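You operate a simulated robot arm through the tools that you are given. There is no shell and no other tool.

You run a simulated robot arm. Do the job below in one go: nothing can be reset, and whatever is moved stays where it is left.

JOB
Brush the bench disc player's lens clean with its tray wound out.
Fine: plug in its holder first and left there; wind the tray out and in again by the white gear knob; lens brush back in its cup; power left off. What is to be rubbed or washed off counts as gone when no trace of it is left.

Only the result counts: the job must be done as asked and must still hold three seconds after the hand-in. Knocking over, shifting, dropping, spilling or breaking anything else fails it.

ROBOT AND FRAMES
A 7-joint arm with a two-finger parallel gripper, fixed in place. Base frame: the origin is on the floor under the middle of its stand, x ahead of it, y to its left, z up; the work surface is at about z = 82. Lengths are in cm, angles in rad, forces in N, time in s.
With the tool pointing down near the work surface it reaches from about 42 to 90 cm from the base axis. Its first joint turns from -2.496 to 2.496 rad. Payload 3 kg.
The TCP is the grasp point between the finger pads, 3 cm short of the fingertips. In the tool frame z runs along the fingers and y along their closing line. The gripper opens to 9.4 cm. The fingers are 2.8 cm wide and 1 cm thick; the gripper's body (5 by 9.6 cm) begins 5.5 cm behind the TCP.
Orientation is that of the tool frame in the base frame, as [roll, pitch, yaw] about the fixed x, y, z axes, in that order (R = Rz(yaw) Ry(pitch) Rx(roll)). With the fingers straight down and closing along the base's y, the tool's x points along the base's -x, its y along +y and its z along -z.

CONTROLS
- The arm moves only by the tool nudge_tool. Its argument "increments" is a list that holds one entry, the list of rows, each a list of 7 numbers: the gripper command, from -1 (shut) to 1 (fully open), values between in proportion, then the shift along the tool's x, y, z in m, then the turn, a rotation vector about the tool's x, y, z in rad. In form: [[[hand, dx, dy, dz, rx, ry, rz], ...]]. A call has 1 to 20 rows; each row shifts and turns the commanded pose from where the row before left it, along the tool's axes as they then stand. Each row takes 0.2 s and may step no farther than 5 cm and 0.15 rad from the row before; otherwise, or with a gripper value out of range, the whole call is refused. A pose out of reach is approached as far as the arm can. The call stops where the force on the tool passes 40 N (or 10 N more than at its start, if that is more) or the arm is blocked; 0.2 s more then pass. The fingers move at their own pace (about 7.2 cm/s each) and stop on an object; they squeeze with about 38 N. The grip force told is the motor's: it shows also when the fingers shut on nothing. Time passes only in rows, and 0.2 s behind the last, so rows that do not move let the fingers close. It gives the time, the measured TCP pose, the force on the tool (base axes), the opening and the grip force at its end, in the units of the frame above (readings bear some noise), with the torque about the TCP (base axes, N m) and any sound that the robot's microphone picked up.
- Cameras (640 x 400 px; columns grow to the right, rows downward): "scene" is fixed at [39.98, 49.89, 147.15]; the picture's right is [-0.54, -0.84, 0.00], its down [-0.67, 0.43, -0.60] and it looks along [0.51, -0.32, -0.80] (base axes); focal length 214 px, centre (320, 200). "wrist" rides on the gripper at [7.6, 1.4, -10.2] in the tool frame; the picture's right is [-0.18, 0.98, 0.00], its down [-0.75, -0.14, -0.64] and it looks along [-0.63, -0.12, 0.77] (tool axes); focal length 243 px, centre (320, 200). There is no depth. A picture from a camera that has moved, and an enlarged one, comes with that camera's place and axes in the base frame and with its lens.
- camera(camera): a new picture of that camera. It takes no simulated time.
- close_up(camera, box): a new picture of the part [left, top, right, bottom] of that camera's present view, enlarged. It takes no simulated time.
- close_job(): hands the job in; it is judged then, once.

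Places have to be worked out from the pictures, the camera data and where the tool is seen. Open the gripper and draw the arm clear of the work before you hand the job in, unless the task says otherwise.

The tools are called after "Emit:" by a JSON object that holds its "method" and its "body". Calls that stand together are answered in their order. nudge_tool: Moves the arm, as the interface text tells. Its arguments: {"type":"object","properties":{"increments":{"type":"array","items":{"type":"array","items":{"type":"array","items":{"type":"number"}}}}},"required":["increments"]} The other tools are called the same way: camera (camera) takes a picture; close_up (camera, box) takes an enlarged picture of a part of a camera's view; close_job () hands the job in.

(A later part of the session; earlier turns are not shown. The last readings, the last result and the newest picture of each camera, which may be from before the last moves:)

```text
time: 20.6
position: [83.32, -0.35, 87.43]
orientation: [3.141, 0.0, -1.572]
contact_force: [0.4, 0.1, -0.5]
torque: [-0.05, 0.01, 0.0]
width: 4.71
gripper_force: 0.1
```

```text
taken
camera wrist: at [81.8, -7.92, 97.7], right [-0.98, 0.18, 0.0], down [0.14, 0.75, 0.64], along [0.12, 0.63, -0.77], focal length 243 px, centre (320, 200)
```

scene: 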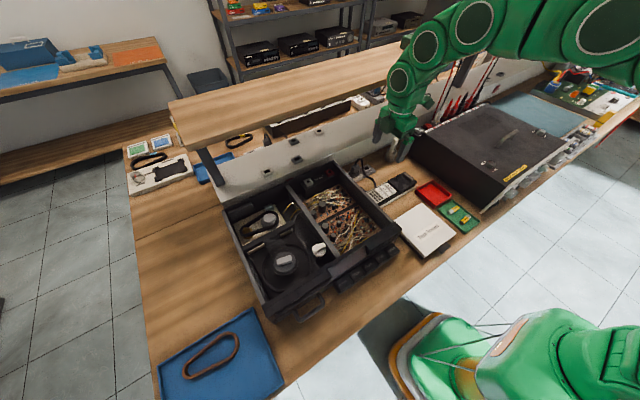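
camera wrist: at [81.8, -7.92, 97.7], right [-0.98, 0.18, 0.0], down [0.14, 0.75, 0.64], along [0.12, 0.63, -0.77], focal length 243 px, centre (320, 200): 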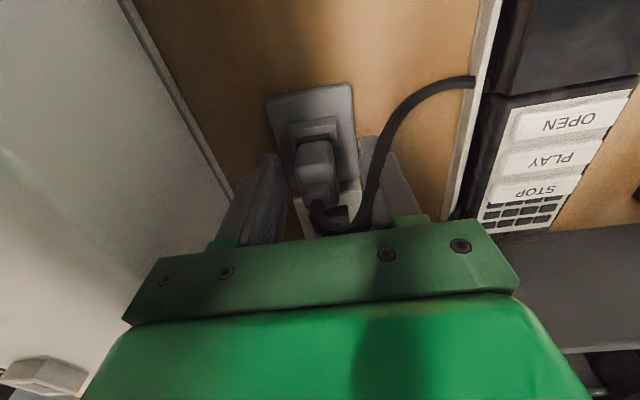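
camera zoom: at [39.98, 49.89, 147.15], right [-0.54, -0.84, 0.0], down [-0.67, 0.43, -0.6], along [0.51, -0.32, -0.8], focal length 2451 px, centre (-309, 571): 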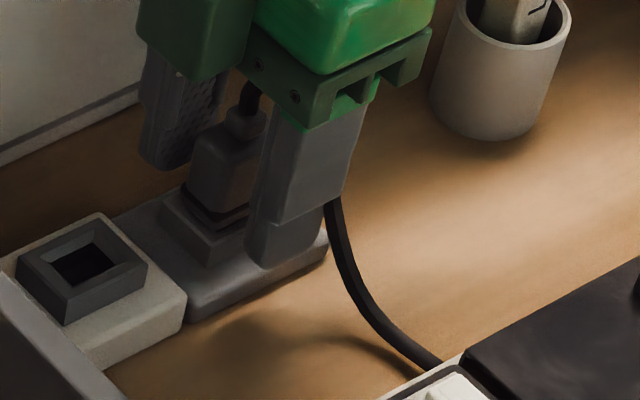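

The plug stands seated in the holder and the cord isn't snagged on the fingers. I'll lift straight up and away.

Emit:
{"method": "nudge_tool", "body": {"increments": [[[0.0, 0, 0, -0.01, 0, 0, 0], [0.0, 0, 0, -0.02, 0, 0, 0], [0.0, 0, 0, -0.03, 0, 0, 0], [0.0, 0, 0, -0.03, 0, 0, 0], [0.0, 0, 0, -0.03, 0, 0, 0], [0.0, 0, 0, -0.03, 0, 0, 0], [0.0, 0, 0, 0, 0, 0, 0]]]}}

Emit:
{"method": "close_up", "body": {"camera": "scene", "box": [340, 140, 420, 200]}}

Emit:
{"method": "camera", "body": {"camera": "wrist"}}

```text
time: 22.2
position: [83.45, -0.27, 102.49]
orientation: [-3.142, 0.0, -1.571]
contact_force: [-0.3, -0.7, 0.7]
torque: [0.0, 0.01, 0.02]
width: 4.71
gripper_force: 0.2
```

```text
6.67 times, centred on (380, 170) of scene
camera zoom: at [39.98, 49.89, 147.15], right [-0.54, -0.84, 0.0], down [-0.67, 0.43, -0.6], along [0.51, -0.32, -0.8], focal length 1430 px, centre (-80, 400)
```

zoom: 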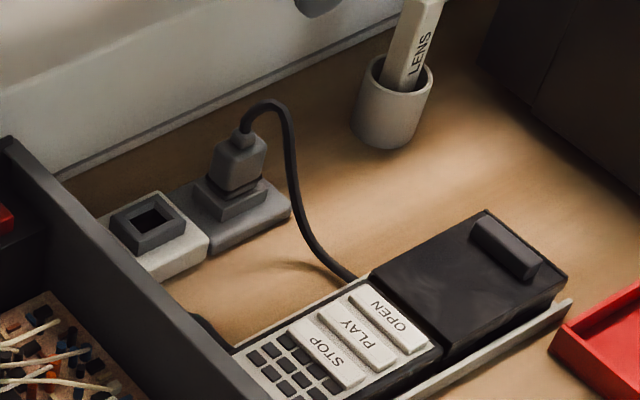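

```text
taken
camera wrist: at [81.89, -7.98, 112.82], right [-0.98, 0.18, 0.0], down [0.14, 0.75, 0.64], along [0.12, 0.63, -0.77], focal length 243 px, centre (320, 200)
```

wrist: 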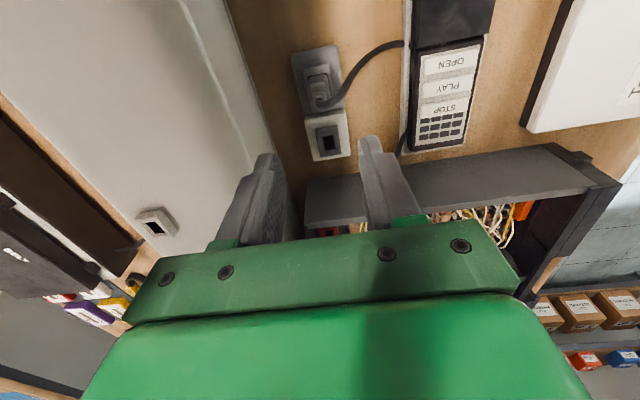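

Plug is parked in its holder. Next is the white gear knob, which I place at about (61.9, 36.3, z≈90) from both initial views. I'll move above that area for a closer look.

Emit:
{"method": "nudge_tool", "body": {"increments": [[[0.0, -0.0363, 0.0215, -0.0095, 0, 0, 0], [0.0, -0.0363, 0.0215, -0.0095, 0, 0, 0], [0.0, -0.0363, 0.0215, -0.0095, 0, 0, 0], [0.0, -0.0363, 0.0215, -0.0095, 0, 0, 0], [0.0, -0.0363, 0.0215, -0.0095, 0, 0, 0], [0.0, -0.0363, 0.0215, -0.0095, 0, 0, 0], [0.0, -0.0363, 0.0215, -0.0095, 0, 0, 0], [0.0, -0.0363, 0.0215, -0.0095, 0, 0, 0], [0.0, -0.0363, 0.0215, -0.0095, 0, 0, 0], [0.0, -0.0363, 0.0215, -0.0095, 0, 0, 0], [0, 0, 0, 0, 0, 0, 0], [0, 0, 0, 0, 0, 0, 0]]]}}

Emit:
{"method": "camera", "body": {"camera": "wrist"}}

Emit:
{"method": "camera", "body": {"camera": "scene"}}

```text
time: 24.8
position: [61.97, 35.93, 111.85]
orientation: [3.142, -0.002, -1.567]
contact_force: [1.0, 0.3, -0.6]
torque: [-0.02, -0.01, -0.01]
width: 4.71
gripper_force: 0.0
```

```text
taken
camera wrist: at [60.46, 28.31, 122.11], right [-0.98, 0.18, 0.0], down [0.14, 0.75, 0.64], along [0.12, 0.63, -0.77], focal length 243 px, centre (320, 200)
```

wrist: 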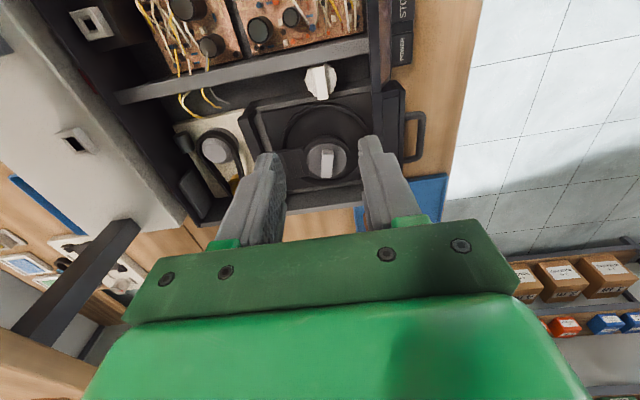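

```text
taken
```

scene: 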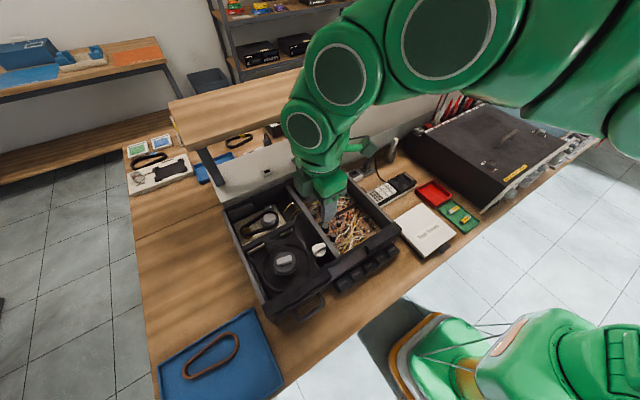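

Emit:
{"method": "close_up", "body": {"camera": "wrist", "box": [160, 40, 440, 220]}}

Emit:
{"method": "close_up", "body": {"camera": "wrist", "box": [270, 50, 370, 120]}}

Emit:
{"method": "close_up", "body": {"camera": "scene", "box": [290, 225, 350, 270]}}

Emit:
{"method": "close_up", "body": {"camera": "scene", "box": [225, 200, 325, 310]}}

```text
2.22 times, centred on (300, 130) of wrist
camera zoom: at [60.46, 28.31, 122.11], right [-0.98, 0.18, 0.0], down [0.14, 0.75, 0.64], along [0.12, 0.63, -0.77], focal length 539 px, centre (364, 356)
```

zoom: 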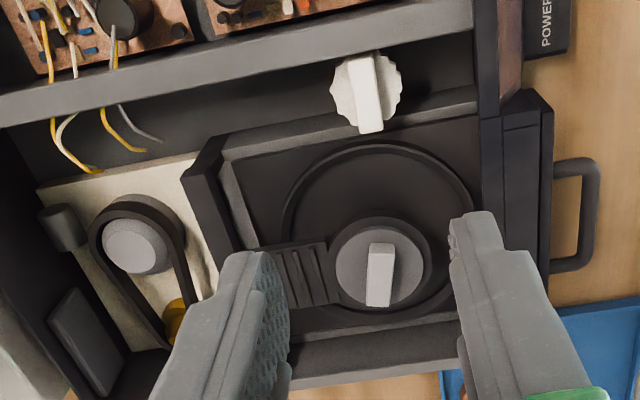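

```text
5.71 times, centred on (320, 85) of wrist
camera zoom: at [60.46, 28.31, 122.11], right [-0.98, 0.18, 0.0], down [0.14, 0.75, 0.64], along [0.12, 0.63, -0.77], focal length 1386 px, centre (320, 857)
```

zoom: 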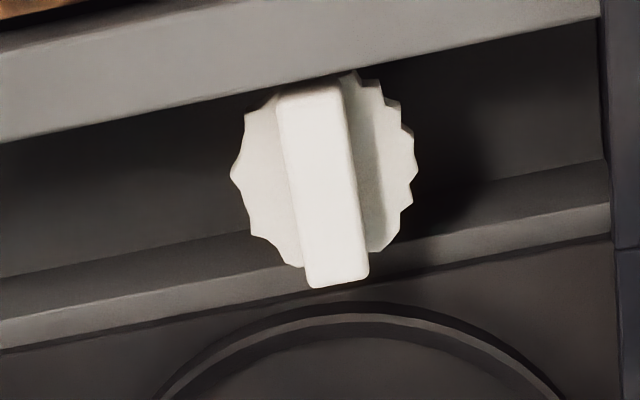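

```text
8.89 times, centred on (320, 248) of scene
camera zoom: at [39.98, 49.89, 147.15], right [-0.54, -0.84, 0.0], down [-0.67, 0.43, -0.6], along [0.51, -0.32, -0.8], focal length 1906 px, centre (320, -222)
```

zoom: 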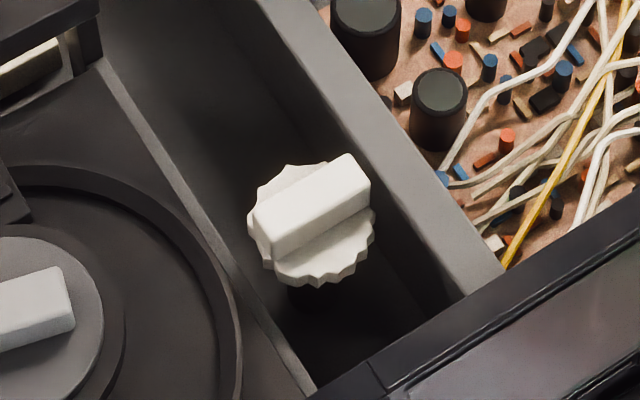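

```text
3.64 times, centred on (275, 255) of scene
camera zoom: at [39.98, 49.89, 147.15], right [-0.54, -0.84, 0.0], down [-0.67, 0.43, -0.6], along [0.51, -0.32, -0.8], focal length 780 px, centre (484, 0)
```

zoom: 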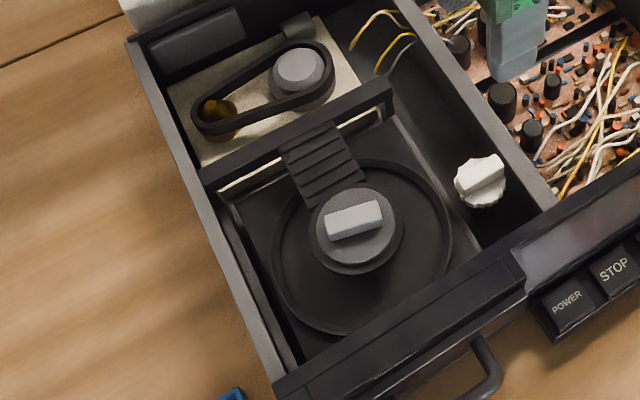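

The knob is a ~4 cm gear with a grip bar (long side along y) right beside the divider wall. To wind counter-clockwise (which should push the tray out toward the front) with enough joint range, I'll first rotate the free hand clockwise by 180° here in the air.

Emit:
{"method": "nudge_tool", "body": {"increments": [[[0, 0, 0, 0, 0, 0, 0.1428], [0, 0, 0, 0, 0, 0, 0.1428], [0, 0, 0, 0, 0, 0, 0.1428], [0, 0, 0, 0, 0, 0, 0.1428], [0, 0, 0, 0, 0, 0, 0.1428], [0, 0, 0, 0, 0, 0, 0.1428], [0, 0, 0, 0, 0, 0, 0.1428], [0, 0, 0, 0, 0, 0, 0.1428], [0, 0, 0, 0, 0, 0, 0.1428], [0, 0, 0, 0, 0, 0, 0.1428], [0, 0, 0, 0, 0, 0, 0.1428], [0, 0, 0, 0, 0, 0, 0]]]}}

Emit:
{"method": "camera", "body": {"camera": "wrist"}}

```text
time: 27.4
position: [61.81, 36.1, 112.0]
orientation: [3.141, -0.001, -3.141]
contact_force: [0.1, 0.0, -0.2]
torque: [0.0, -0.01, 0.01]
width: 4.69
gripper_force: 0.0
```

```text
taken
camera wrist: at [54.05, 37.45, 122.19], right [0.18, 0.98, 0.0], down [0.75, -0.14, 0.64], along [0.63, -0.12, -0.77], focal length 243 px, centre (320, 200)
```

wrist: 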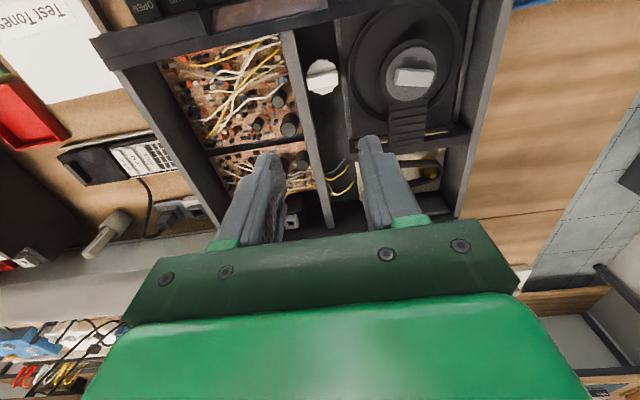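

Emit:
{"method": "close_up", "body": {"camera": "wrist", "box": [270, 0, 490, 160]}}

Emit:
{"method": "close_up", "body": {"camera": "wrist", "box": [280, 40, 370, 110]}}

Emit:
{"method": "nudge_tool", "body": {"increments": [[[0, 0, 0, 0, 0, 0, 0.1428], [0, 0, 0, 0, 0, 0, 0.1428], [0, 0, 0, 0, 0, 0, 0.1428], [0, 0, 0, 0, 0, 0, 0.1428], [0, 0, 0, 0, 0, 0, 0.1428], [0, 0, 0, 0, 0, 0, 0.1428], [0, 0, 0, 0, 0, 0, 0.1428], [0, 0, 0, 0, 0, 0, 0.1428], [0, 0, 0, 0, 0, 0, 0.1428], [0, 0, 0, 0, 0, 0, 0.1428], [0, 0, 0, 0, 0, 0, 0.1428], [0, 0, 0, 0, 0, 0, 0]]]}}

Emit:
{"method": "camera", "body": {"camera": "wrist"}}

```text
2.50 times, centred on (380, 80) of wrist
camera zoom: at [54.05, 37.45, 122.19], right [0.18, 0.98, 0.0], down [0.75, -0.14, 0.64], along [0.63, -0.12, -0.77], focal length 606 px, centre (170, 500)
```

zoom: 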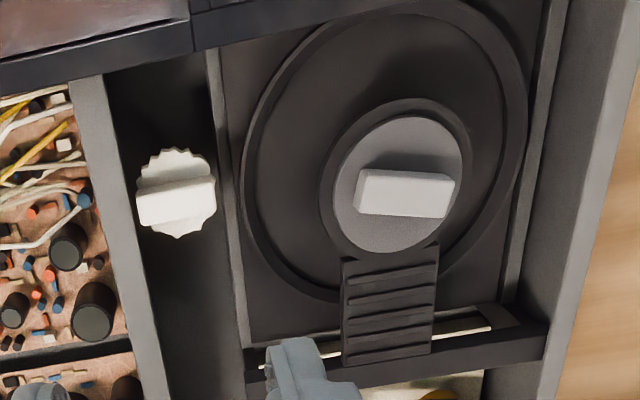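

```text
5.71 times, centred on (325, 75) of wrist
camera zoom: at [54.05, 37.45, 122.19], right [0.18, 0.98, 0.0], down [0.75, -0.14, 0.64], along [0.63, -0.12, -0.77], focal length 1386 px, centre (291, 914)
```

zoom: 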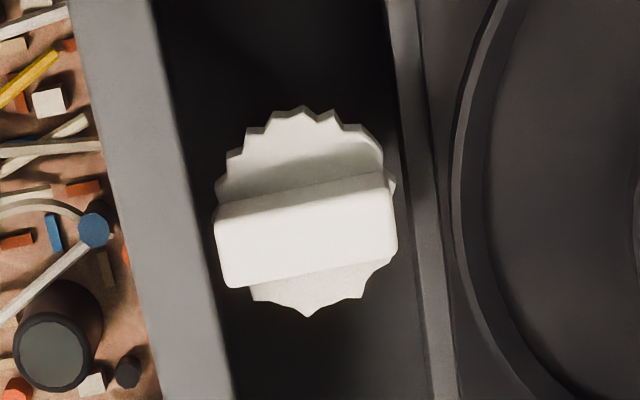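

```text
time: 30.0
position: [61.74, 36.02, 111.9]
orientation: [3.141, 0.001, 1.572]
contact_force: [0.2, 0.3, -0.1]
torque: [0.0, 0.01, 0.02]
width: 4.72
gripper_force: 0.0
```

```text
taken
camera wrist: at [63.07, 43.55, 122.2], right [0.98, -0.18, 0.0], down [-0.14, -0.75, 0.64], along [-0.12, -0.63, -0.77], focal length 243 px, centre (320, 200)
```

wrist: 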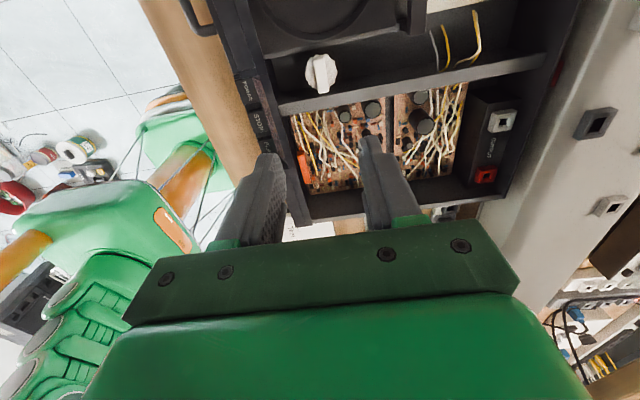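

Emit:
{"method": "close_up", "body": {"camera": "wrist", "box": [250, 20, 400, 130]}}

Emit:
{"method": "close_up", "body": {"camera": "scene", "box": [300, 235, 340, 265]}}

```text
3.64 times, centred on (325, 75) of wrist
camera zoom: at [63.07, 43.55, 122.2], right [0.98, -0.18, 0.0], down [-0.14, -0.75, 0.64], along [-0.12, -0.63, -0.77], focal length 882 px, centre (302, 654)
```

zoom: 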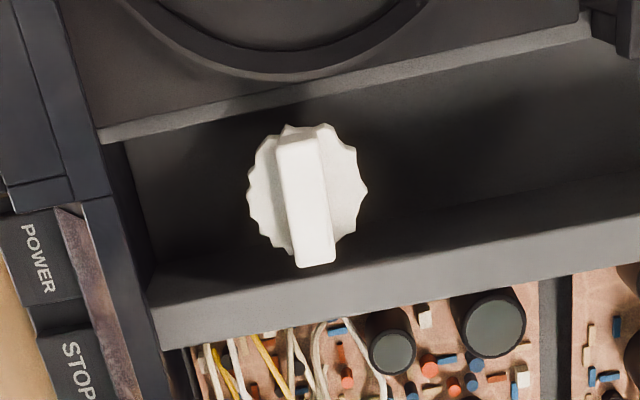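

```text
13.33 times, centred on (320, 250) of scene
camera zoom: at [39.98, 49.89, 147.15], right [-0.54, -0.84, 0.0], down [-0.67, 0.43, -0.6], along [0.51, -0.32, -0.8], focal length 2860 px, centre (320, -467)
```

zoom: 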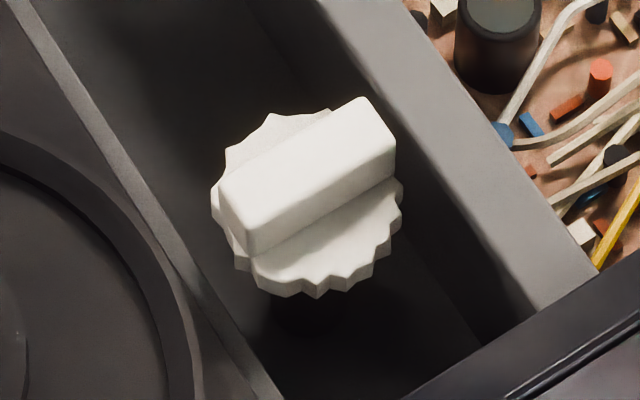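

Combining views from opposite sides, the knob bar centre is ≈ (61.85, 36.4), its top is at z≈90, the divider edge is at y≈34.0 with top z≈90.7, and the bar lies along y. I'll align over it and descend to just above.

Emit:
{"method": "nudge_tool", "body": {"increments": [[[-0.3, 0.0036, 0.0011, 0.03, 0, 0, 0], [-0.3, 0, 0, 0.03, 0, 0, 0], [-0.3, 0, 0, 0.03, 0, 0, 0], [-0.3, 0, 0, 0.03, 0, 0, 0], [-0.3, 0, 0, 0.03, 0, 0, 0], [-0.3, 0, 0, 0.015, 0, 0, 0], [-0.3, 0, 0, 0, 0, 0, 0], [-0.3, 0, 0, 0, 0, 0, 0]]]}}

Emit:
{"method": "camera", "body": {"camera": "wrist"}}

Emit:
{"method": "close_up", "body": {"camera": "scene", "box": [270, 200, 370, 280]}}

```text
time: 31.8
position: [61.94, 36.38, 95.49]
orientation: [-3.141, 0.0, 1.572]
contact_force: [0.1, -0.8, 0.2]
torque: [-0.01, -0.01, -0.02]
width: 3.3
gripper_force: 0.1
```

```text
taken
camera wrist: at [63.23, 43.95, 105.77], right [0.98, -0.18, 0.0], down [-0.14, -0.75, 0.64], along [-0.12, -0.63, -0.77], focal length 243 px, centre (320, 200)
```

wrist: 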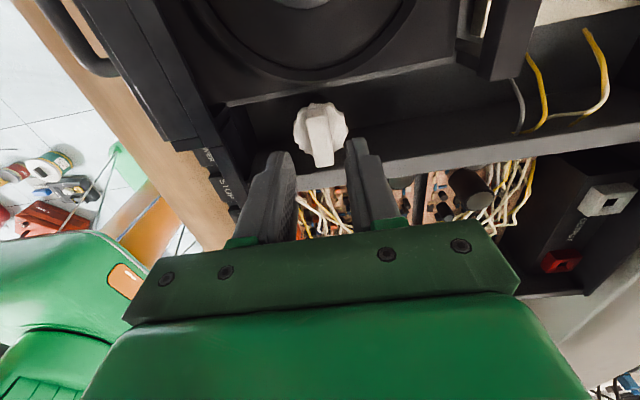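

```text
5.00 times, centred on (320, 240) of scene
camera zoom: at [39.98, 49.89, 147.15], right [-0.54, -0.84, 0.0], down [-0.67, 0.43, -0.6], along [0.51, -0.32, -0.8], focal length 1072 px, centre (320, 0)
```

zoom: 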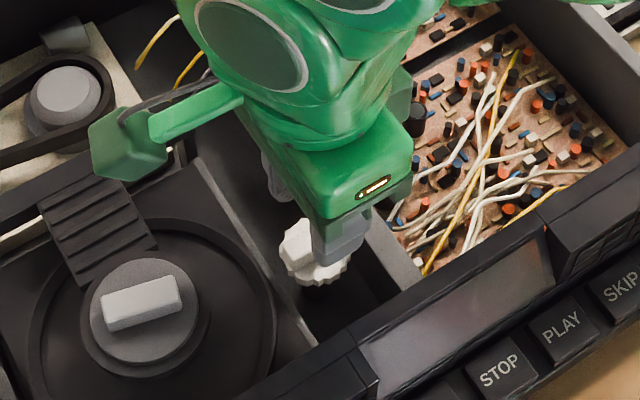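

Emit:
{"method": "close_up", "body": {"camera": "wrist", "box": [270, 85, 370, 185]}}

```text
4.00 times, centred on (320, 135) of wrist
camera zoom: at [63.23, 43.95, 105.77], right [0.98, -0.18, 0.0], down [-0.14, -0.75, 0.64], along [-0.12, -0.63, -0.77], focal length 970 px, centre (320, 460)
```

zoom: 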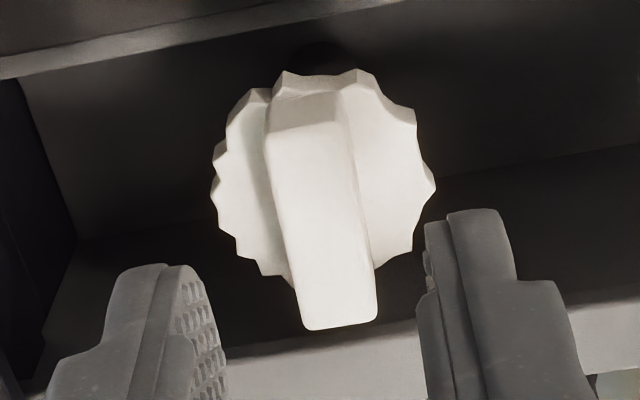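

The bar is centred on the tool axis to within 0.5 mm. I'll descend so the fingertips overlap the bar's sides by about 1.3 cm, then close.

Emit:
{"method": "nudge_tool", "body": {"increments": [[[-0.3, 0, 0, 0.01, 0, 0, 0], [-0.3, 0, 0, 0.01, 0, 0, 0], [-0.3, 0, 0, 0.01, 0, 0, 0], [-0.3, 0, 0, 0.008, 0, 0, 0], [-0.3, 0, 0, 0, 0, 0, 0]]]}}

Emit:
{"method": "close_up", "body": {"camera": "wrist", "box": [250, 100, 390, 220]}}

Emit:
{"method": "close_up", "body": {"camera": "scene", "box": [290, 215, 350, 275]}}

```text
time: 33.0
position: [62.04, 36.43, 91.89]
orientation: [3.139, -0.001, 1.571]
contact_force: [0.1, 1.8, 22.7]
torque: [-0.12, 0.37, -0.01]
width: 3.33
gripper_force: 0.4
```

```text
3.33 times, centred on (320, 160) of wrist
camera zoom: at [63.28, 44.0, 102.14], right [0.98, -0.18, 0.0], down [-0.14, -0.75, 0.64], along [-0.12, -0.63, -0.77], focal length 809 px, centre (320, 333)
```

zoom: 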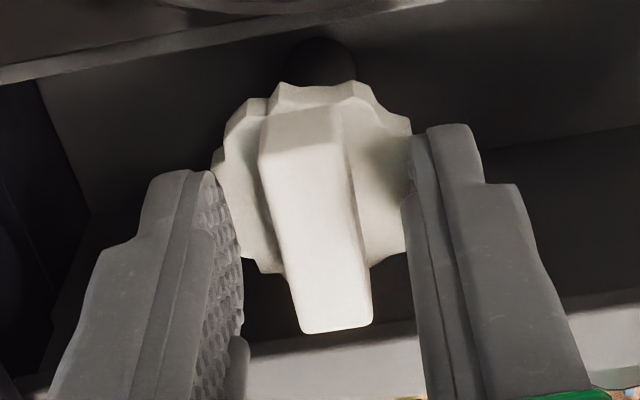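

```text
6.67 times, centred on (320, 245) of scene
camera zoom: at [39.98, 49.89, 147.15], right [-0.54, -0.84, 0.0], down [-0.67, 0.43, -0.6], along [0.51, -0.32, -0.8], focal length 1430 px, centre (320, -100)
```

zoom: 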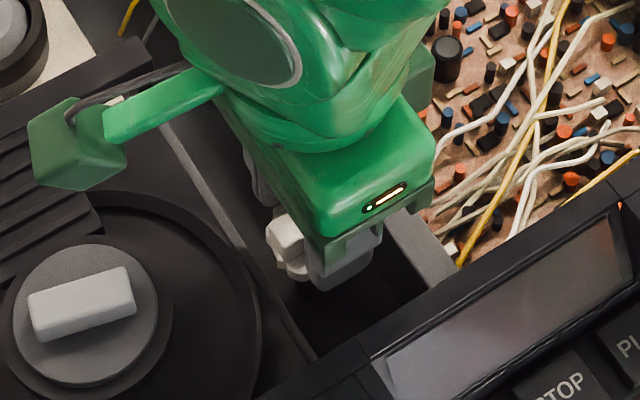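

The fingertips touched the gear face (23 N up), so its top is at z≈88.9. I'll back off 3 mm and close on the bar.

Emit:
{"method": "nudge_tool", "body": {"increments": [[[-0.3, 0, 0, -0.0032, 0, 0, 0], [-1, 0, 0, 0, 0, 0, 0], [-1, 0, 0, 0, 0, 0, 0], [-1, 0, 0, 0, 0, 0, 0]]]}}

Emit:
{"method": "close_up", "body": {"camera": "wrist", "box": [250, 100, 390, 220]}}

```text
time: 34.0
position: [61.98, 36.28, 92.03]
orientation: [-3.14, -0.001, 1.571]
contact_force: [14.9, -1.6, -16.6]
torque: [0.6, -0.41, 0.01]
width: 1.4
gripper_force: 45.1
```

```text
3.33 times, centred on (320, 160) of wrist
camera zoom: at [63.29, 43.9, 102.25], right [0.98, -0.18, 0.0], down [-0.14, -0.75, 0.64], along [-0.12, -0.63, -0.77], focal length 809 px, centre (320, 333)
```

zoom: 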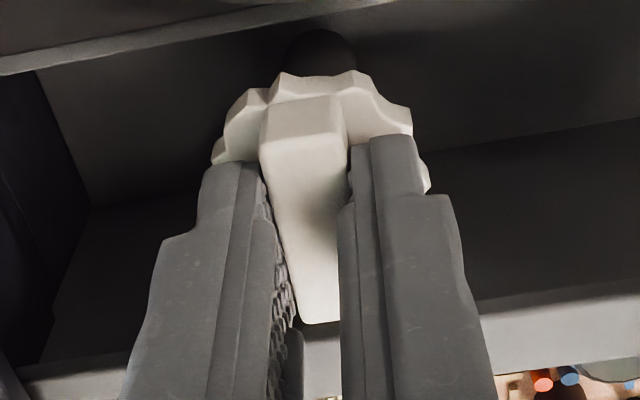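

Gripped the bar at 1.4 cm with some residual side and vertical load. I'll relieve it before turning.

Emit:
{"method": "nudge_tool", "body": {"increments": [[[-1, 0, 0.0011, 0.0012, 0, 0, 0], [-1, 0, 0, 0, 0, 0, 0]]]}}

```text
time: 34.6
position: [61.98, 36.28, 92.0]
orientation: [-3.139, -0.001, 1.572]
contact_force: [-8.9, -8.2, 10.7]
torque: [-0.95, 0.25, -0.08]
width: 1.36
gripper_force: 44.9
```

Emit:
{"method": "nudge_tool", "body": {"increments": [[[-1, -0.0003, -0.0004, -0.0005, 0, 0, 0], [-1, 0, 0, 0, 0, 0, 0]]]}}

```text
time: 35.2
position: [62.01, 36.3, 92.01]
orientation: [3.141, 0.001, 1.571]
contact_force: [-19.4, -10.7, 28.7]
torque: [-0.99, 0.51, -0.05]
width: 1.37
gripper_force: 45.5
```

Emit:
{"method": "nudge_tool", "body": {"increments": [[[-1, 0, 0, 0, 0, 0, 0], [-1, 0, 0, 0, 0, 0, 0]]]}}

```text
time: 35.8
position: [62.0, 36.33, 92.04]
orientation: [-3.141, 0.0, 1.571]
contact_force: [-21.8, -11.1, 33.6]
torque: [-0.28, 0.62, 0.01]
width: 1.4
gripper_force: 45.1
```

Emit:
{"method": "nudge_tool", "body": {"increments": [[[-1, -0.0004, -0.0006, -0.001, 0, 0, 0], [-1, 0, 0, 0, 0, 0, 0], [-1, 0, 0, 0, 0, 0, 0]]]}}

```text
time: 36.6
position: [61.94, 36.27, 91.99]
orientation: [3.141, 0.001, 1.573]
contact_force: [7.1, 7.7, -5.1]
torque: [0.64, -0.24, -0.06]
width: 1.38
gripper_force: 45.3
```

Loads are now small. I'll try a gentle counter-clockwise turn of about 0.3 rad and check what moves.

Emit:
{"method": "nudge_tool", "body": {"increments": [[[-1, 0, 0, 0, 0, 0, -0.06], [-1, 0, 0, 0, 0, 0, -0.08], [-1, 0, 0, 0, 0, 0, -0.08], [-1, 0, 0, 0, 0, 0, -0.08], [-1, 0, 0, 0, 0, 0, 0]]]}}

Emit:
{"method": "camera", "body": {"camera": "wrist"}}

Emit:
{"method": "close_up", "body": {"camera": "scene", "box": [220, 190, 360, 330]}}

```text
time: 37.8
position: [61.94, 36.18, 92.02]
orientation: [3.141, 0.002, 1.874]
contact_force: [15.5, -7.8, -9.0]
torque: [0.09, -0.35, -1.88]
width: 2.26
gripper_force: 45.0
```

```text
taken
camera wrist: at [60.97, 43.93, 102.28], right [0.99, 0.12, 0.0], down [0.09, -0.76, 0.64], along [0.07, -0.64, -0.77], focal length 243 px, centre (320, 200)
```

wrist: 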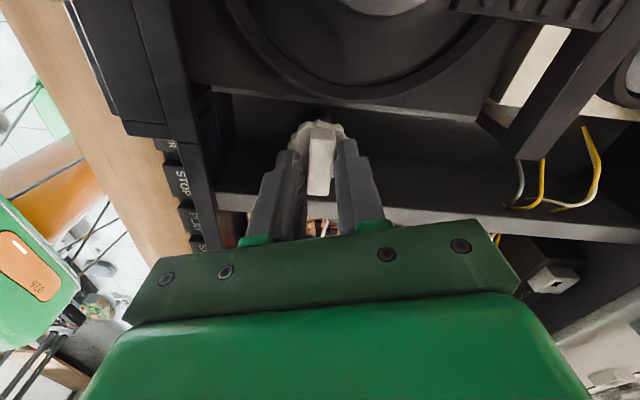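

```text
2.86 times, centred on (290, 260) of scene
camera zoom: at [39.98, 49.89, 147.15], right [-0.54, -0.84, 0.0], down [-0.67, 0.43, -0.6], along [0.51, -0.32, -0.8], focal length 613 px, centre (406, 29)
```

zoom: 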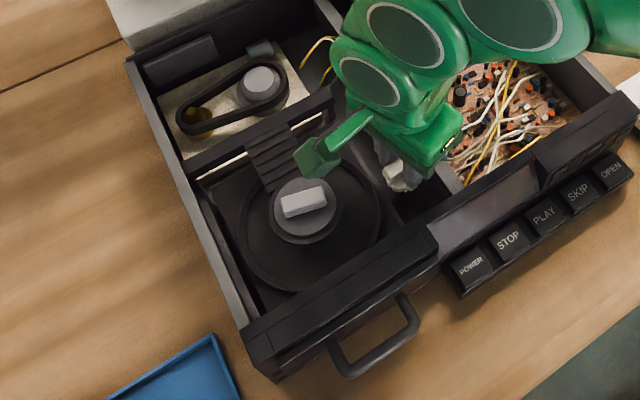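

The knob resisted counter-clockwise: the fingers were forced open at 1.9 N·m, so that's the closed end-stop. I'll turn back and try a little clockwise to see whether it moves that way.

Emit:
{"method": "nudge_tool", "body": {"increments": [[[-1, 0, 0, 0, 0, 0, 0.08], [-1, 0, 0, 0, 0, 0, 0.08], [-1, 0, 0, 0, 0, 0, 0.08], [-1, 0, 0, 0, 0, 0, 0.06], [-1, 0, 0, 0, 0, 0, 0]]]}}

Emit:
{"method": "close_up", "body": {"camera": "wrist", "box": [250, 100, 390, 220]}}

```text
time: 39.0
position: [61.94, 36.23, 92.1]
orientation: [3.14, -0.001, 1.569]
contact_force: [22.3, 9.8, 14.7]
torque: [1.11, -0.36, -0.05]
width: 1.39
gripper_force: 45.3
```

```text
3.33 times, centred on (320, 160) of wrist
camera zoom: at [63.26, 43.94, 102.31], right [0.98, -0.18, 0.0], down [-0.14, -0.75, 0.64], along [-0.12, -0.63, -0.77], focal length 809 px, centre (320, 333)
```

zoom: 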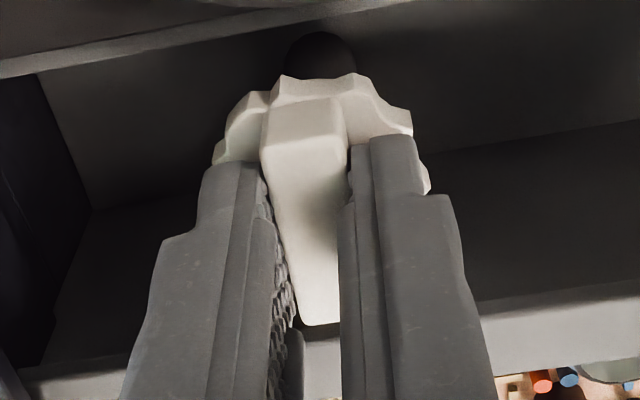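

Back at the original grip with the knob unchanged. Now I'll try a small clockwise turn, with slight load relief.

Emit:
{"method": "nudge_tool", "body": {"increments": [[[-1, 0.0003, 0.0006, -0.0004, 0, 0, 0.05], [-1, 0, 0, 0, 0, 0, 0.06], [-1, 0, 0, 0, 0, 0, 0.06], [-1, 0, 0, 0, 0, 0, 0.06], [-1, 0, 0, 0, 0, 0, 0]]]}}

Emit:
{"method": "close_up", "body": {"camera": "wrist", "box": [250, 100, 390, 220]}}

Emit:
{"method": "close_up", "body": {"camera": "scene", "box": [220, 190, 360, 330]}}

```text
time: 40.2
position: [62.0, 36.32, 91.97]
orientation: [-3.14, 0.0, 1.34]
contact_force: [17.7, 22.3, 12.1]
torque: [0.25, -0.31, 0.01]
width: 1.36
gripper_force: 45.3
```

```text
3.33 times, centred on (320, 160) of wrist
camera zoom: at [64.99, 43.42, 102.29], right [0.92, -0.4, 0.0], down [-0.31, -0.7, 0.64], along [-0.26, -0.59, -0.77], focal length 809 px, centre (320, 333)
```

zoom: 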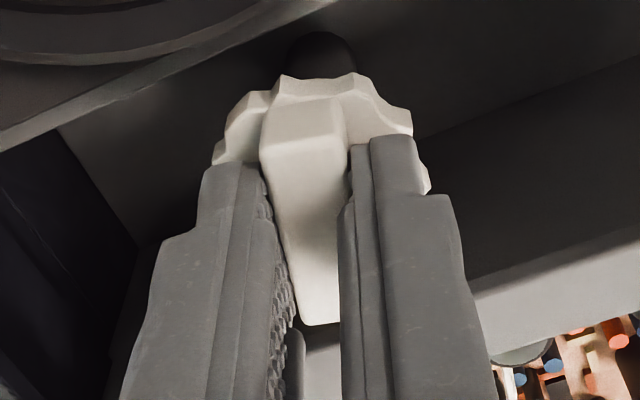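

```text
2.86 times, centred on (290, 260) of scene
camera zoom: at [39.98, 49.89, 147.15], right [-0.54, -0.84, 0.0], down [-0.67, 0.43, -0.6], along [0.51, -0.32, -0.8], focal length 613 px, centre (406, 29)
```

zoom: 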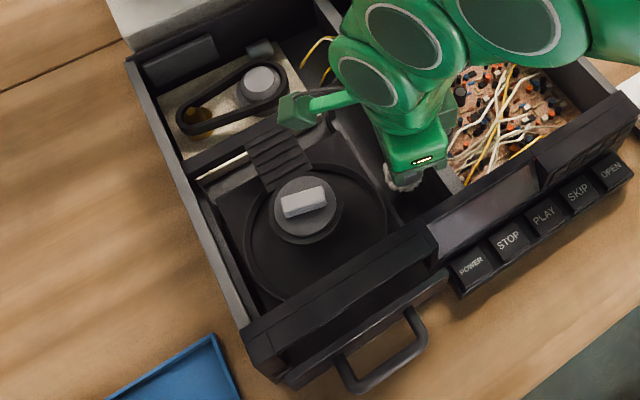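

Clockwise works: the knob turned with the hand and the tray slid slightly outward. To get a full half-turn or more per grasp, I'll release, lift 4 cm, rotate the free hand counter-clockwise by 180°, and regrip.

Emit:
{"method": "nudge_tool", "body": {"increments": [[[-0.3, 0, 0, 0, 0, 0, 0], [-0.3, 0, 0, 0, 0, 0, 0], [-0.3, 0, 0, -0.02, 0, 0, 0], [-0.3, 0, 0, -0.02, 0, 0, 0], [-0.3, 0, 0, 0, 0, 0, -0.1428], [-0.3, 0, 0, 0, 0, 0, -0.1428], [-0.3, 0, 0, 0, 0, 0, -0.1428], [-0.3, 0, 0, 0, 0, 0, -0.1428], [-0.3, 0, 0, 0, 0, 0, -0.1428], [-0.3, 0, 0, 0, 0, 0, -0.1428], [-0.3, 0, 0, 0, 0, 0, -0.1428], [-0.3, 0, 0, 0, 0, 0, -0.1428], [-0.3, 0, 0, 0, 0, 0, -0.1428], [-0.3, 0, 0, 0, 0, 0, -0.1428], [-0.3, 0, 0, 0, 0, 0, -0.1428], [-0.3, 0, 0, 0, 0, 0, 0]]]}}

Emit:
{"method": "nudge_tool", "body": {"increments": [[[-0.3, 0, 0, 0, 0, 0, -0.1428], [-0.3, 0, 0, 0, 0, 0, -0.1428], [-0.3, 0, 0, 0, 0, 0, -0.1428], [-0.3, 0, 0, 0, 0, 0, -0.1428], [-0.3, 0, 0, 0, 0, 0, -0.1428], [-0.3, 0, 0, 0, 0, 0, -0.1428], [-0.3, 0, 0, 0, 0, 0, -0.1428], [-0.3, 0, 0, 0, 0, 0, -0.1428], [-0.3, 0, 0, 0, 0, 0, -0.1428], [-0.3, 0, 0, 0, 0, 0, -0.1428], [-0.3, 0, 0, 0, 0, 0, -0.1428], [-0.3, 0, 0, 0, 0, 0, 0], [-0.3, 0, 0, 0, 0, 0, 0]]]}}

Emit:
{"method": "camera", "body": {"camera": "wrist"}}

Emit:
{"method": "close_up", "body": {"camera": "wrist", "box": [270, 85, 370, 185]}}

```text
time: 43.6
position: [62.16, 36.17, 96.1]
orientation: [-3.142, 0.001, 2.915]
contact_force: [0.2, -0.3, 1.1]
torque: [0.01, 0.0, 0.01]
width: 3.31
gripper_force: 0.0
```

```text
time: 46.4
position: [61.94, 36.19, 96.05]
orientation: [3.141, 0.0, -1.799]
contact_force: [1.0, -0.3, 0.4]
torque: [-0.01, 0.03, 0.01]
width: 3.28
gripper_force: 0.0
```

```text
taken
camera wrist: at [58.72, 29.21, 106.31], right [-0.92, 0.4, 0.0], down [0.31, 0.7, 0.64], along [0.26, 0.59, -0.77], focal length 243 px, centre (320, 200)
```

wrist: 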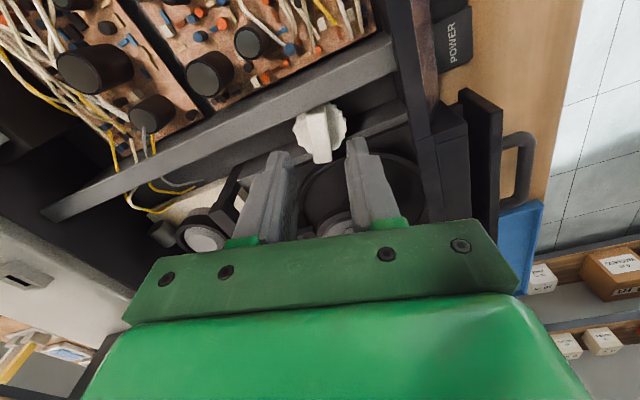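

```text
4.00 times, centred on (320, 135) of wrist
camera zoom: at [58.72, 29.21, 106.31], right [-0.92, 0.4, 0.0], down [0.31, 0.7, 0.64], along [0.26, 0.59, -0.77], focal length 970 px, centre (320, 460)
```

zoom: 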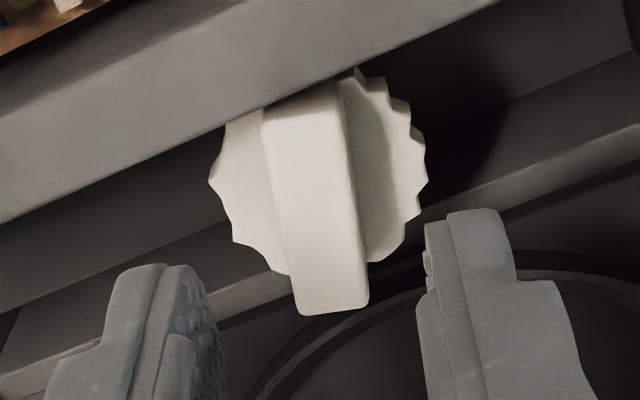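

The bar is centred on the tool axis again from this side. I'll descend, grip, and settle the loads before turning clockwise.

Emit:
{"method": "nudge_tool", "body": {"increments": [[[-0.3, -0.0008, 0, 0.015, 0, 0, 0], [-0.3, 0, 0, 0.015, 0, 0, 0], [-0.3, 0, 0, 0.0095, 0, 0, 0], [-0.3, 0, 0, 0, 0, 0, 0], [-1, 0, 0, 0, 0, 0, 0], [-1, 0, 0, 0, 0, 0, 0], [-1, 0, 0, 0, 0, 0, 0]]]}}

```text
time: 48.0
position: [62.1, 36.4, 92.09]
orientation: [3.139, -0.001, -1.8]
contact_force: [-9.8, -2.2, -2.6]
torque: [0.11, 0.17, 0.0]
width: 1.37
gripper_force: 44.9
```

Good grip with low load. Turning clockwise 1 rad.

Emit:
{"method": "nudge_tool", "body": {"increments": [[[-1, 0, 0, 0, 0, 0, 0.06], [-1, 0, 0, 0, 0, 0, 0.08], [-1, 0, 0, 0, 0, 0, 0.08], [-1, 0, 0, 0, 0, 0, 0.08], [-1, 0, 0, 0, 0, 0, 0.08], [-1, 0, 0, 0, 0, 0, 0.08], [-1, 0, 0, 0, 0, 0, 0.08], [-1, 0, 0, 0, 0, 0, 0.08], [-1, 0, 0, 0, 0, 0, 0]]]}}

Emit:
{"method": "camera", "body": {"camera": "wrist"}}

Emit:
{"method": "close_up", "body": {"camera": "scene", "box": [220, 190, 360, 330]}}

```text
time: 50.0
position: [62.07, 36.5, 92.13]
orientation: [3.141, 0.0, -2.421]
contact_force: [13.7, 5.3, -11.4]
torque: [0.72, -1.04, -0.03]
width: 1.37
gripper_force: 44.6
```

```text
taken
camera wrist: at [55.26, 32.42, 102.33], right [-0.51, 0.86, 0.0], down [0.66, 0.39, 0.64], along [0.55, 0.33, -0.77], focal length 243 px, centre (320, 200)
```

wrist: 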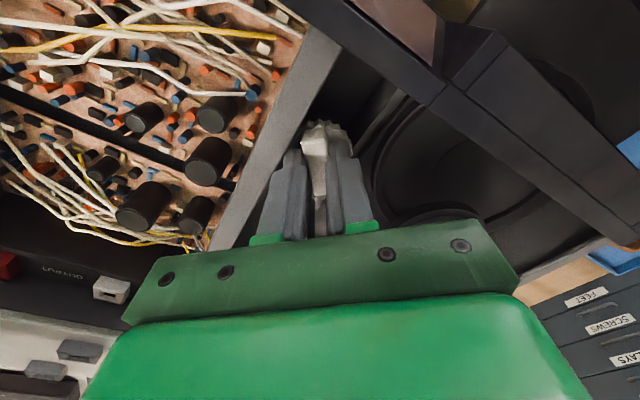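

```text
2.86 times, centred on (290, 260) of scene
camera zoom: at [39.98, 49.89, 147.15], right [-0.54, -0.84, 0.0], down [-0.67, 0.43, -0.6], along [0.51, -0.32, -0.8], focal length 613 px, centre (406, 29)
```

zoom: 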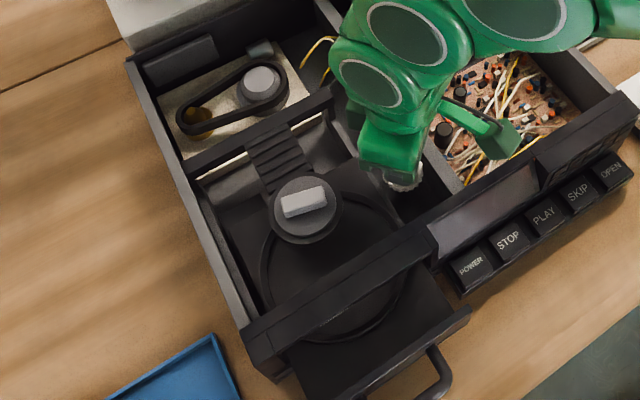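

The tray is sliding out nicely. I'll continue clockwise, nudging to keep side loads low.

Emit:
{"method": "nudge_tool", "body": {"increments": [[[-1, -0.0004, 0, 0.0003, 0, 0, 0.06], [-1, 0, 0, 0, 0, 0, 0.08], [-1, 0, 0, 0, 0, 0, 0.08], [-1, 0, 0, 0, 0, 0, 0.08], [-1, 0, 0, 0, 0, 0, 0.08], [-1, 0, 0, 0, 0, 0, 0.08], [-1, 0, 0, 0, 0, 0, 0.08], [-1, 0, 0, 0, 0, 0, 0.08], [-1, 0, 0, 0, 0, 0, 0]]]}}

Emit:
{"method": "camera", "body": {"camera": "wrist"}}

Emit:
{"method": "close_up", "body": {"camera": "scene", "box": [220, 190, 360, 330]}}

```text
time: 52.0
position: [62.05, 36.29, 92.1]
orientation: [3.141, 0.002, -3.039]
contact_force: [6.6, -16.9, -0.3]
torque: [-0.3, -1.14, -0.02]
width: 1.36
gripper_force: 45.0
```

```text
taken
camera wrist: at [54.24, 36.98, 102.33], right [0.08, 1.0, 0.0], down [0.76, -0.06, 0.64], along [0.64, -0.05, -0.77], focal length 243 px, centre (320, 200)
```

wrist: 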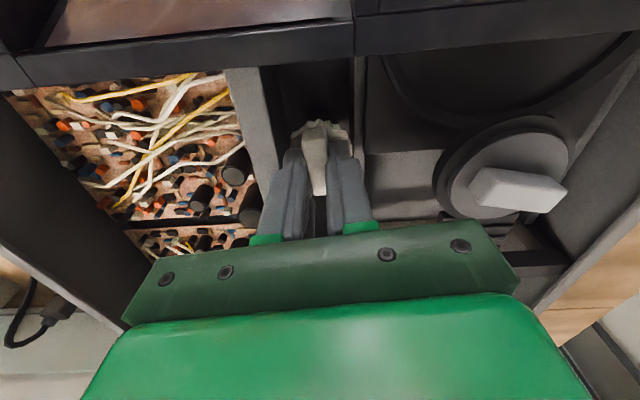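

```text
2.86 times, centred on (290, 260) of scene
camera zoom: at [39.98, 49.89, 147.15], right [-0.54, -0.84, 0.0], down [-0.67, 0.43, -0.6], along [0.51, -0.32, -0.8], focal length 613 px, centre (406, 29)
```

zoom: 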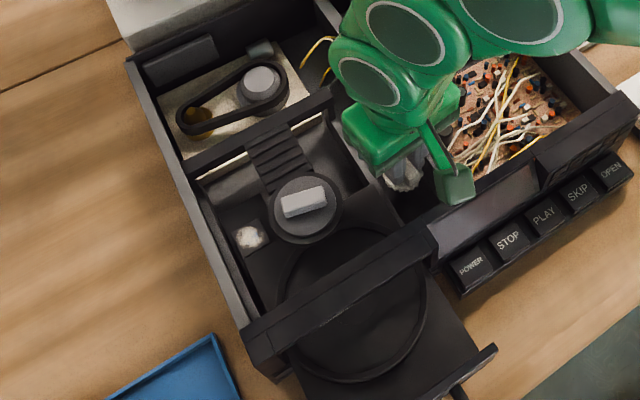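

The lens, with white dust on it, is now showing beside the clamp puck. I'll keep winding clockwise toward fully out.

Emit:
{"method": "nudge_tool", "body": {"increments": [[[-1, 0, -0.0005, 0, 0, 0, 0.06], [-1, 0, 0, 0, 0, 0, 0.08], [-1, 0, 0, 0, 0, 0, 0.08], [-1, 0, 0, 0, 0, 0, 0.08], [-1, 0, 0, 0, 0, 0, 0.08], [-1, 0, 0, 0, 0, 0, 0.08], [-1, 0, 0, 0, 0, 0, 0.08], [-1, 0, 0, 0, 0, 0, 0.08], [-1, 0, 0, 0, 0, 0, 0]]]}}

Emit:
{"method": "close_up", "body": {"camera": "wrist", "box": [250, 100, 390, 220]}}

Emit:
{"method": "close_up", "body": {"camera": "scene", "box": [220, 190, 360, 330]}}

```text
time: 54.0
position: [62.06, 36.23, 92.07]
orientation: [3.141, 0.001, 2.623]
contact_force: [0.5, -28.5, 16.1]
torque: [-0.74, -0.15, 0.03]
width: 1.38
gripper_force: 45.0
```

```text
3.33 times, centred on (320, 160) of wrist
camera zoom: at [56.03, 41.3, 102.33], right [0.65, 0.76, 0.0], down [0.58, -0.5, 0.64], along [0.49, -0.42, -0.77], focal length 809 px, centre (320, 333)
```

zoom: 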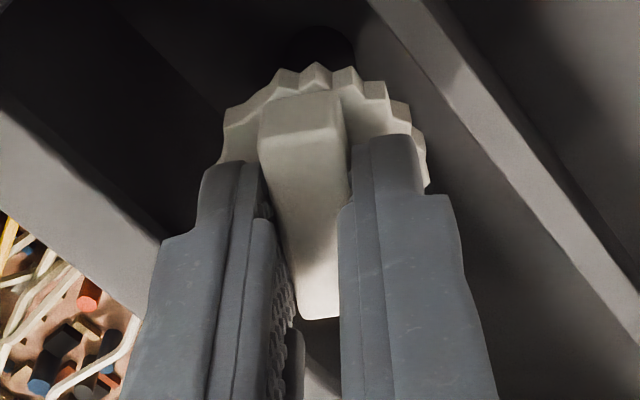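

```text
2.86 times, centred on (290, 260) of scene
camera zoom: at [39.98, 49.89, 147.15], right [-0.54, -0.84, 0.0], down [-0.67, 0.43, -0.6], along [0.51, -0.32, -0.8], focal length 613 px, centre (406, 29)
```

zoom: 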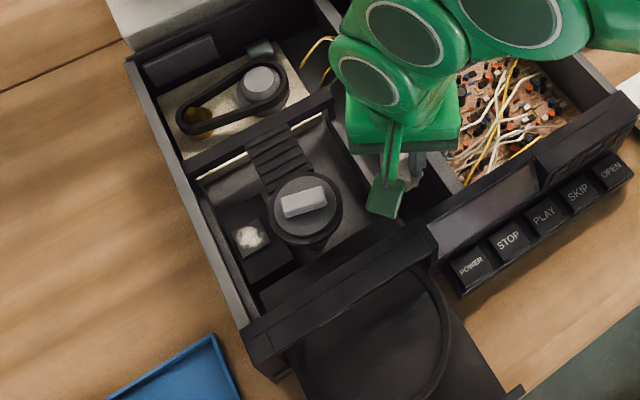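

Emit:
{"method": "nudge_tool", "body": {"increments": [[[-1, -0.0003, -0.0005, -0.0004, 0, 0, 0], [-1, 0, 0, 0, 0, 0, 0.06], [-1, 0, 0, 0, 0, 0, 0.08], [-1, 0, 0, 0, 0, 0, 0.08], [-1, 0, 0, 0, 0, 0, 0.08], [-1, 0, 0, 0, 0, 0, 0.08], [-1, 0, 0, 0, 0, 0, 0]]]}}

Emit:
{"method": "close_up", "body": {"camera": "scene", "box": [220, 190, 380, 350]}}

```text
time: 55.6
position: [62.03, 36.24, 92.1]
orientation: [-3.141, 0.0, 2.242]
contact_force: [7.1, -11.6, -0.6]
torque: [0.28, 0.26, -0.03]
width: 1.35
gripper_force: 44.8
```

```text
2.50 times, centred on (300, 270) of scene
camera zoom: at [39.98, 49.89, 147.15], right [-0.54, -0.84, 0.0], down [-0.67, 0.43, -0.6], along [0.51, -0.32, -0.8], focal length 536 px, centre (370, 25)
```

zoom: 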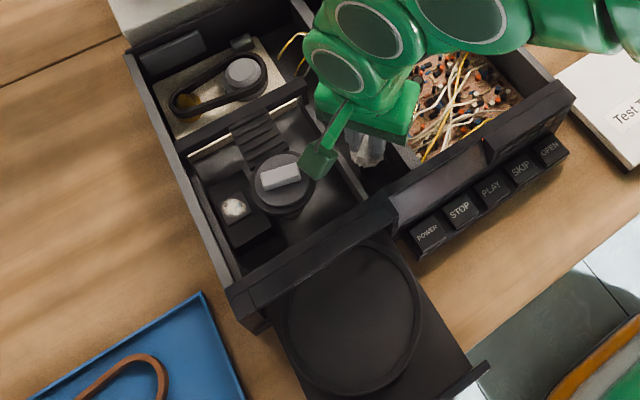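

Emit:
{"method": "nudge_tool", "body": {"increments": [[[-1, 0, -0.0002, 0, 0, 0, 0.06], [-1, 0, 0, 0, 0, 0, 0.08], [-1, 0, 0, 0, 0, 0, 0.08], [-1, 0, 0, 0, 0, 0, 0.08], [-1, 0, 0, 0, 0, 0, 0.08], [-1, 0, 0, 0, 0, 0, 0]]]}}

Emit:
{"method": "close_up", "body": {"camera": "scene", "box": [220, 190, 380, 350]}}

```text
time: 57.0
position: [62.05, 36.18, 92.07]
orientation: [-3.141, 0.001, 1.863]
contact_force: [-9.0, -3.2, -9.9]
torque: [-0.06, 0.04, -0.01]
width: 1.37
gripper_force: 44.7
```

```text
2.50 times, centred on (300, 270) of scene
camera zoom: at [39.98, 49.89, 147.15], right [-0.54, -0.84, 0.0], down [-0.67, 0.43, -0.6], along [0.51, -0.32, -0.8], focal length 536 px, centre (370, 25)
```

zoom: 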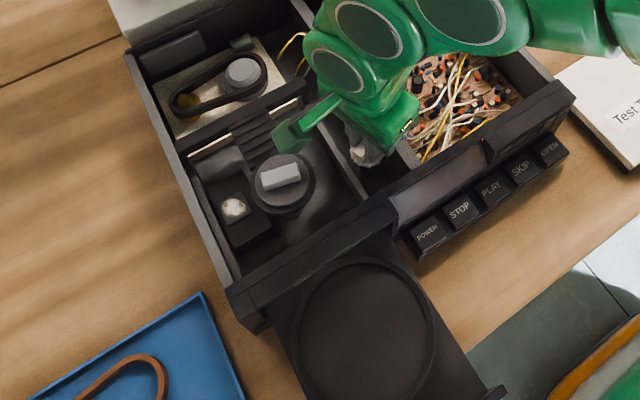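

Emit:
{"method": "nudge_tool", "body": {"increments": [[[-1, 0, 0, 0.0002, 0, 0, 0.06], [-1, 0, 0, 0, 0, 0, 0.08], [-1, 0, 0, 0, 0, 0, 0.08], [-1, 0, 0, 0, 0, 0, 0.08], [-1, 0, 0, 0, 0, 0, 0.08], [-1, 0, 0, 0, 0, 0, 0.08], [-1, 0, 0, 0, 0, 0, 0.06], [-1, 0, 0, 0, 0, 0, 0]]]}}

Emit:
{"method": "camera", "body": {"camera": "scene"}}

Emit:
{"method": "close_up", "body": {"camera": "wrist", "box": [250, 100, 390, 220]}}

```text
time: 59.0
position: [61.96, 36.25, 92.14]
orientation: [-3.14, 0.002, 1.345]
contact_force: [-5.8, -4.1, 6.8]
torque: [0.52, -0.21, 1.58]
width: 2.63
gripper_force: 44.6
stopped in row 8: the force on the tool passed its limit at 41 N (the readings are from after the stop); the commanded pose is now the measured one
```

```text
taken
```

scene: 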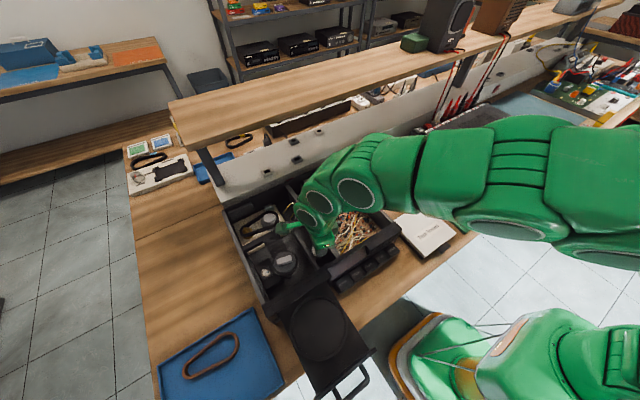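

```text
3.33 times, centred on (320, 160) of wrist
camera zoom: at [65.02, 43.31, 102.32], right [0.92, -0.4, 0.0], down [-0.31, -0.7, 0.64], along [-0.26, -0.59, -0.77], focal length 809 px, centre (320, 333)
```

zoom: 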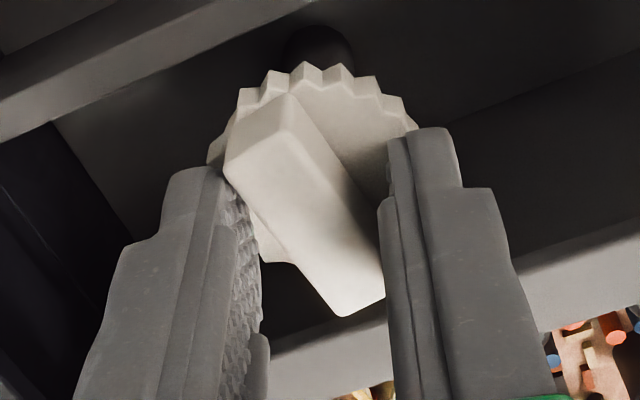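

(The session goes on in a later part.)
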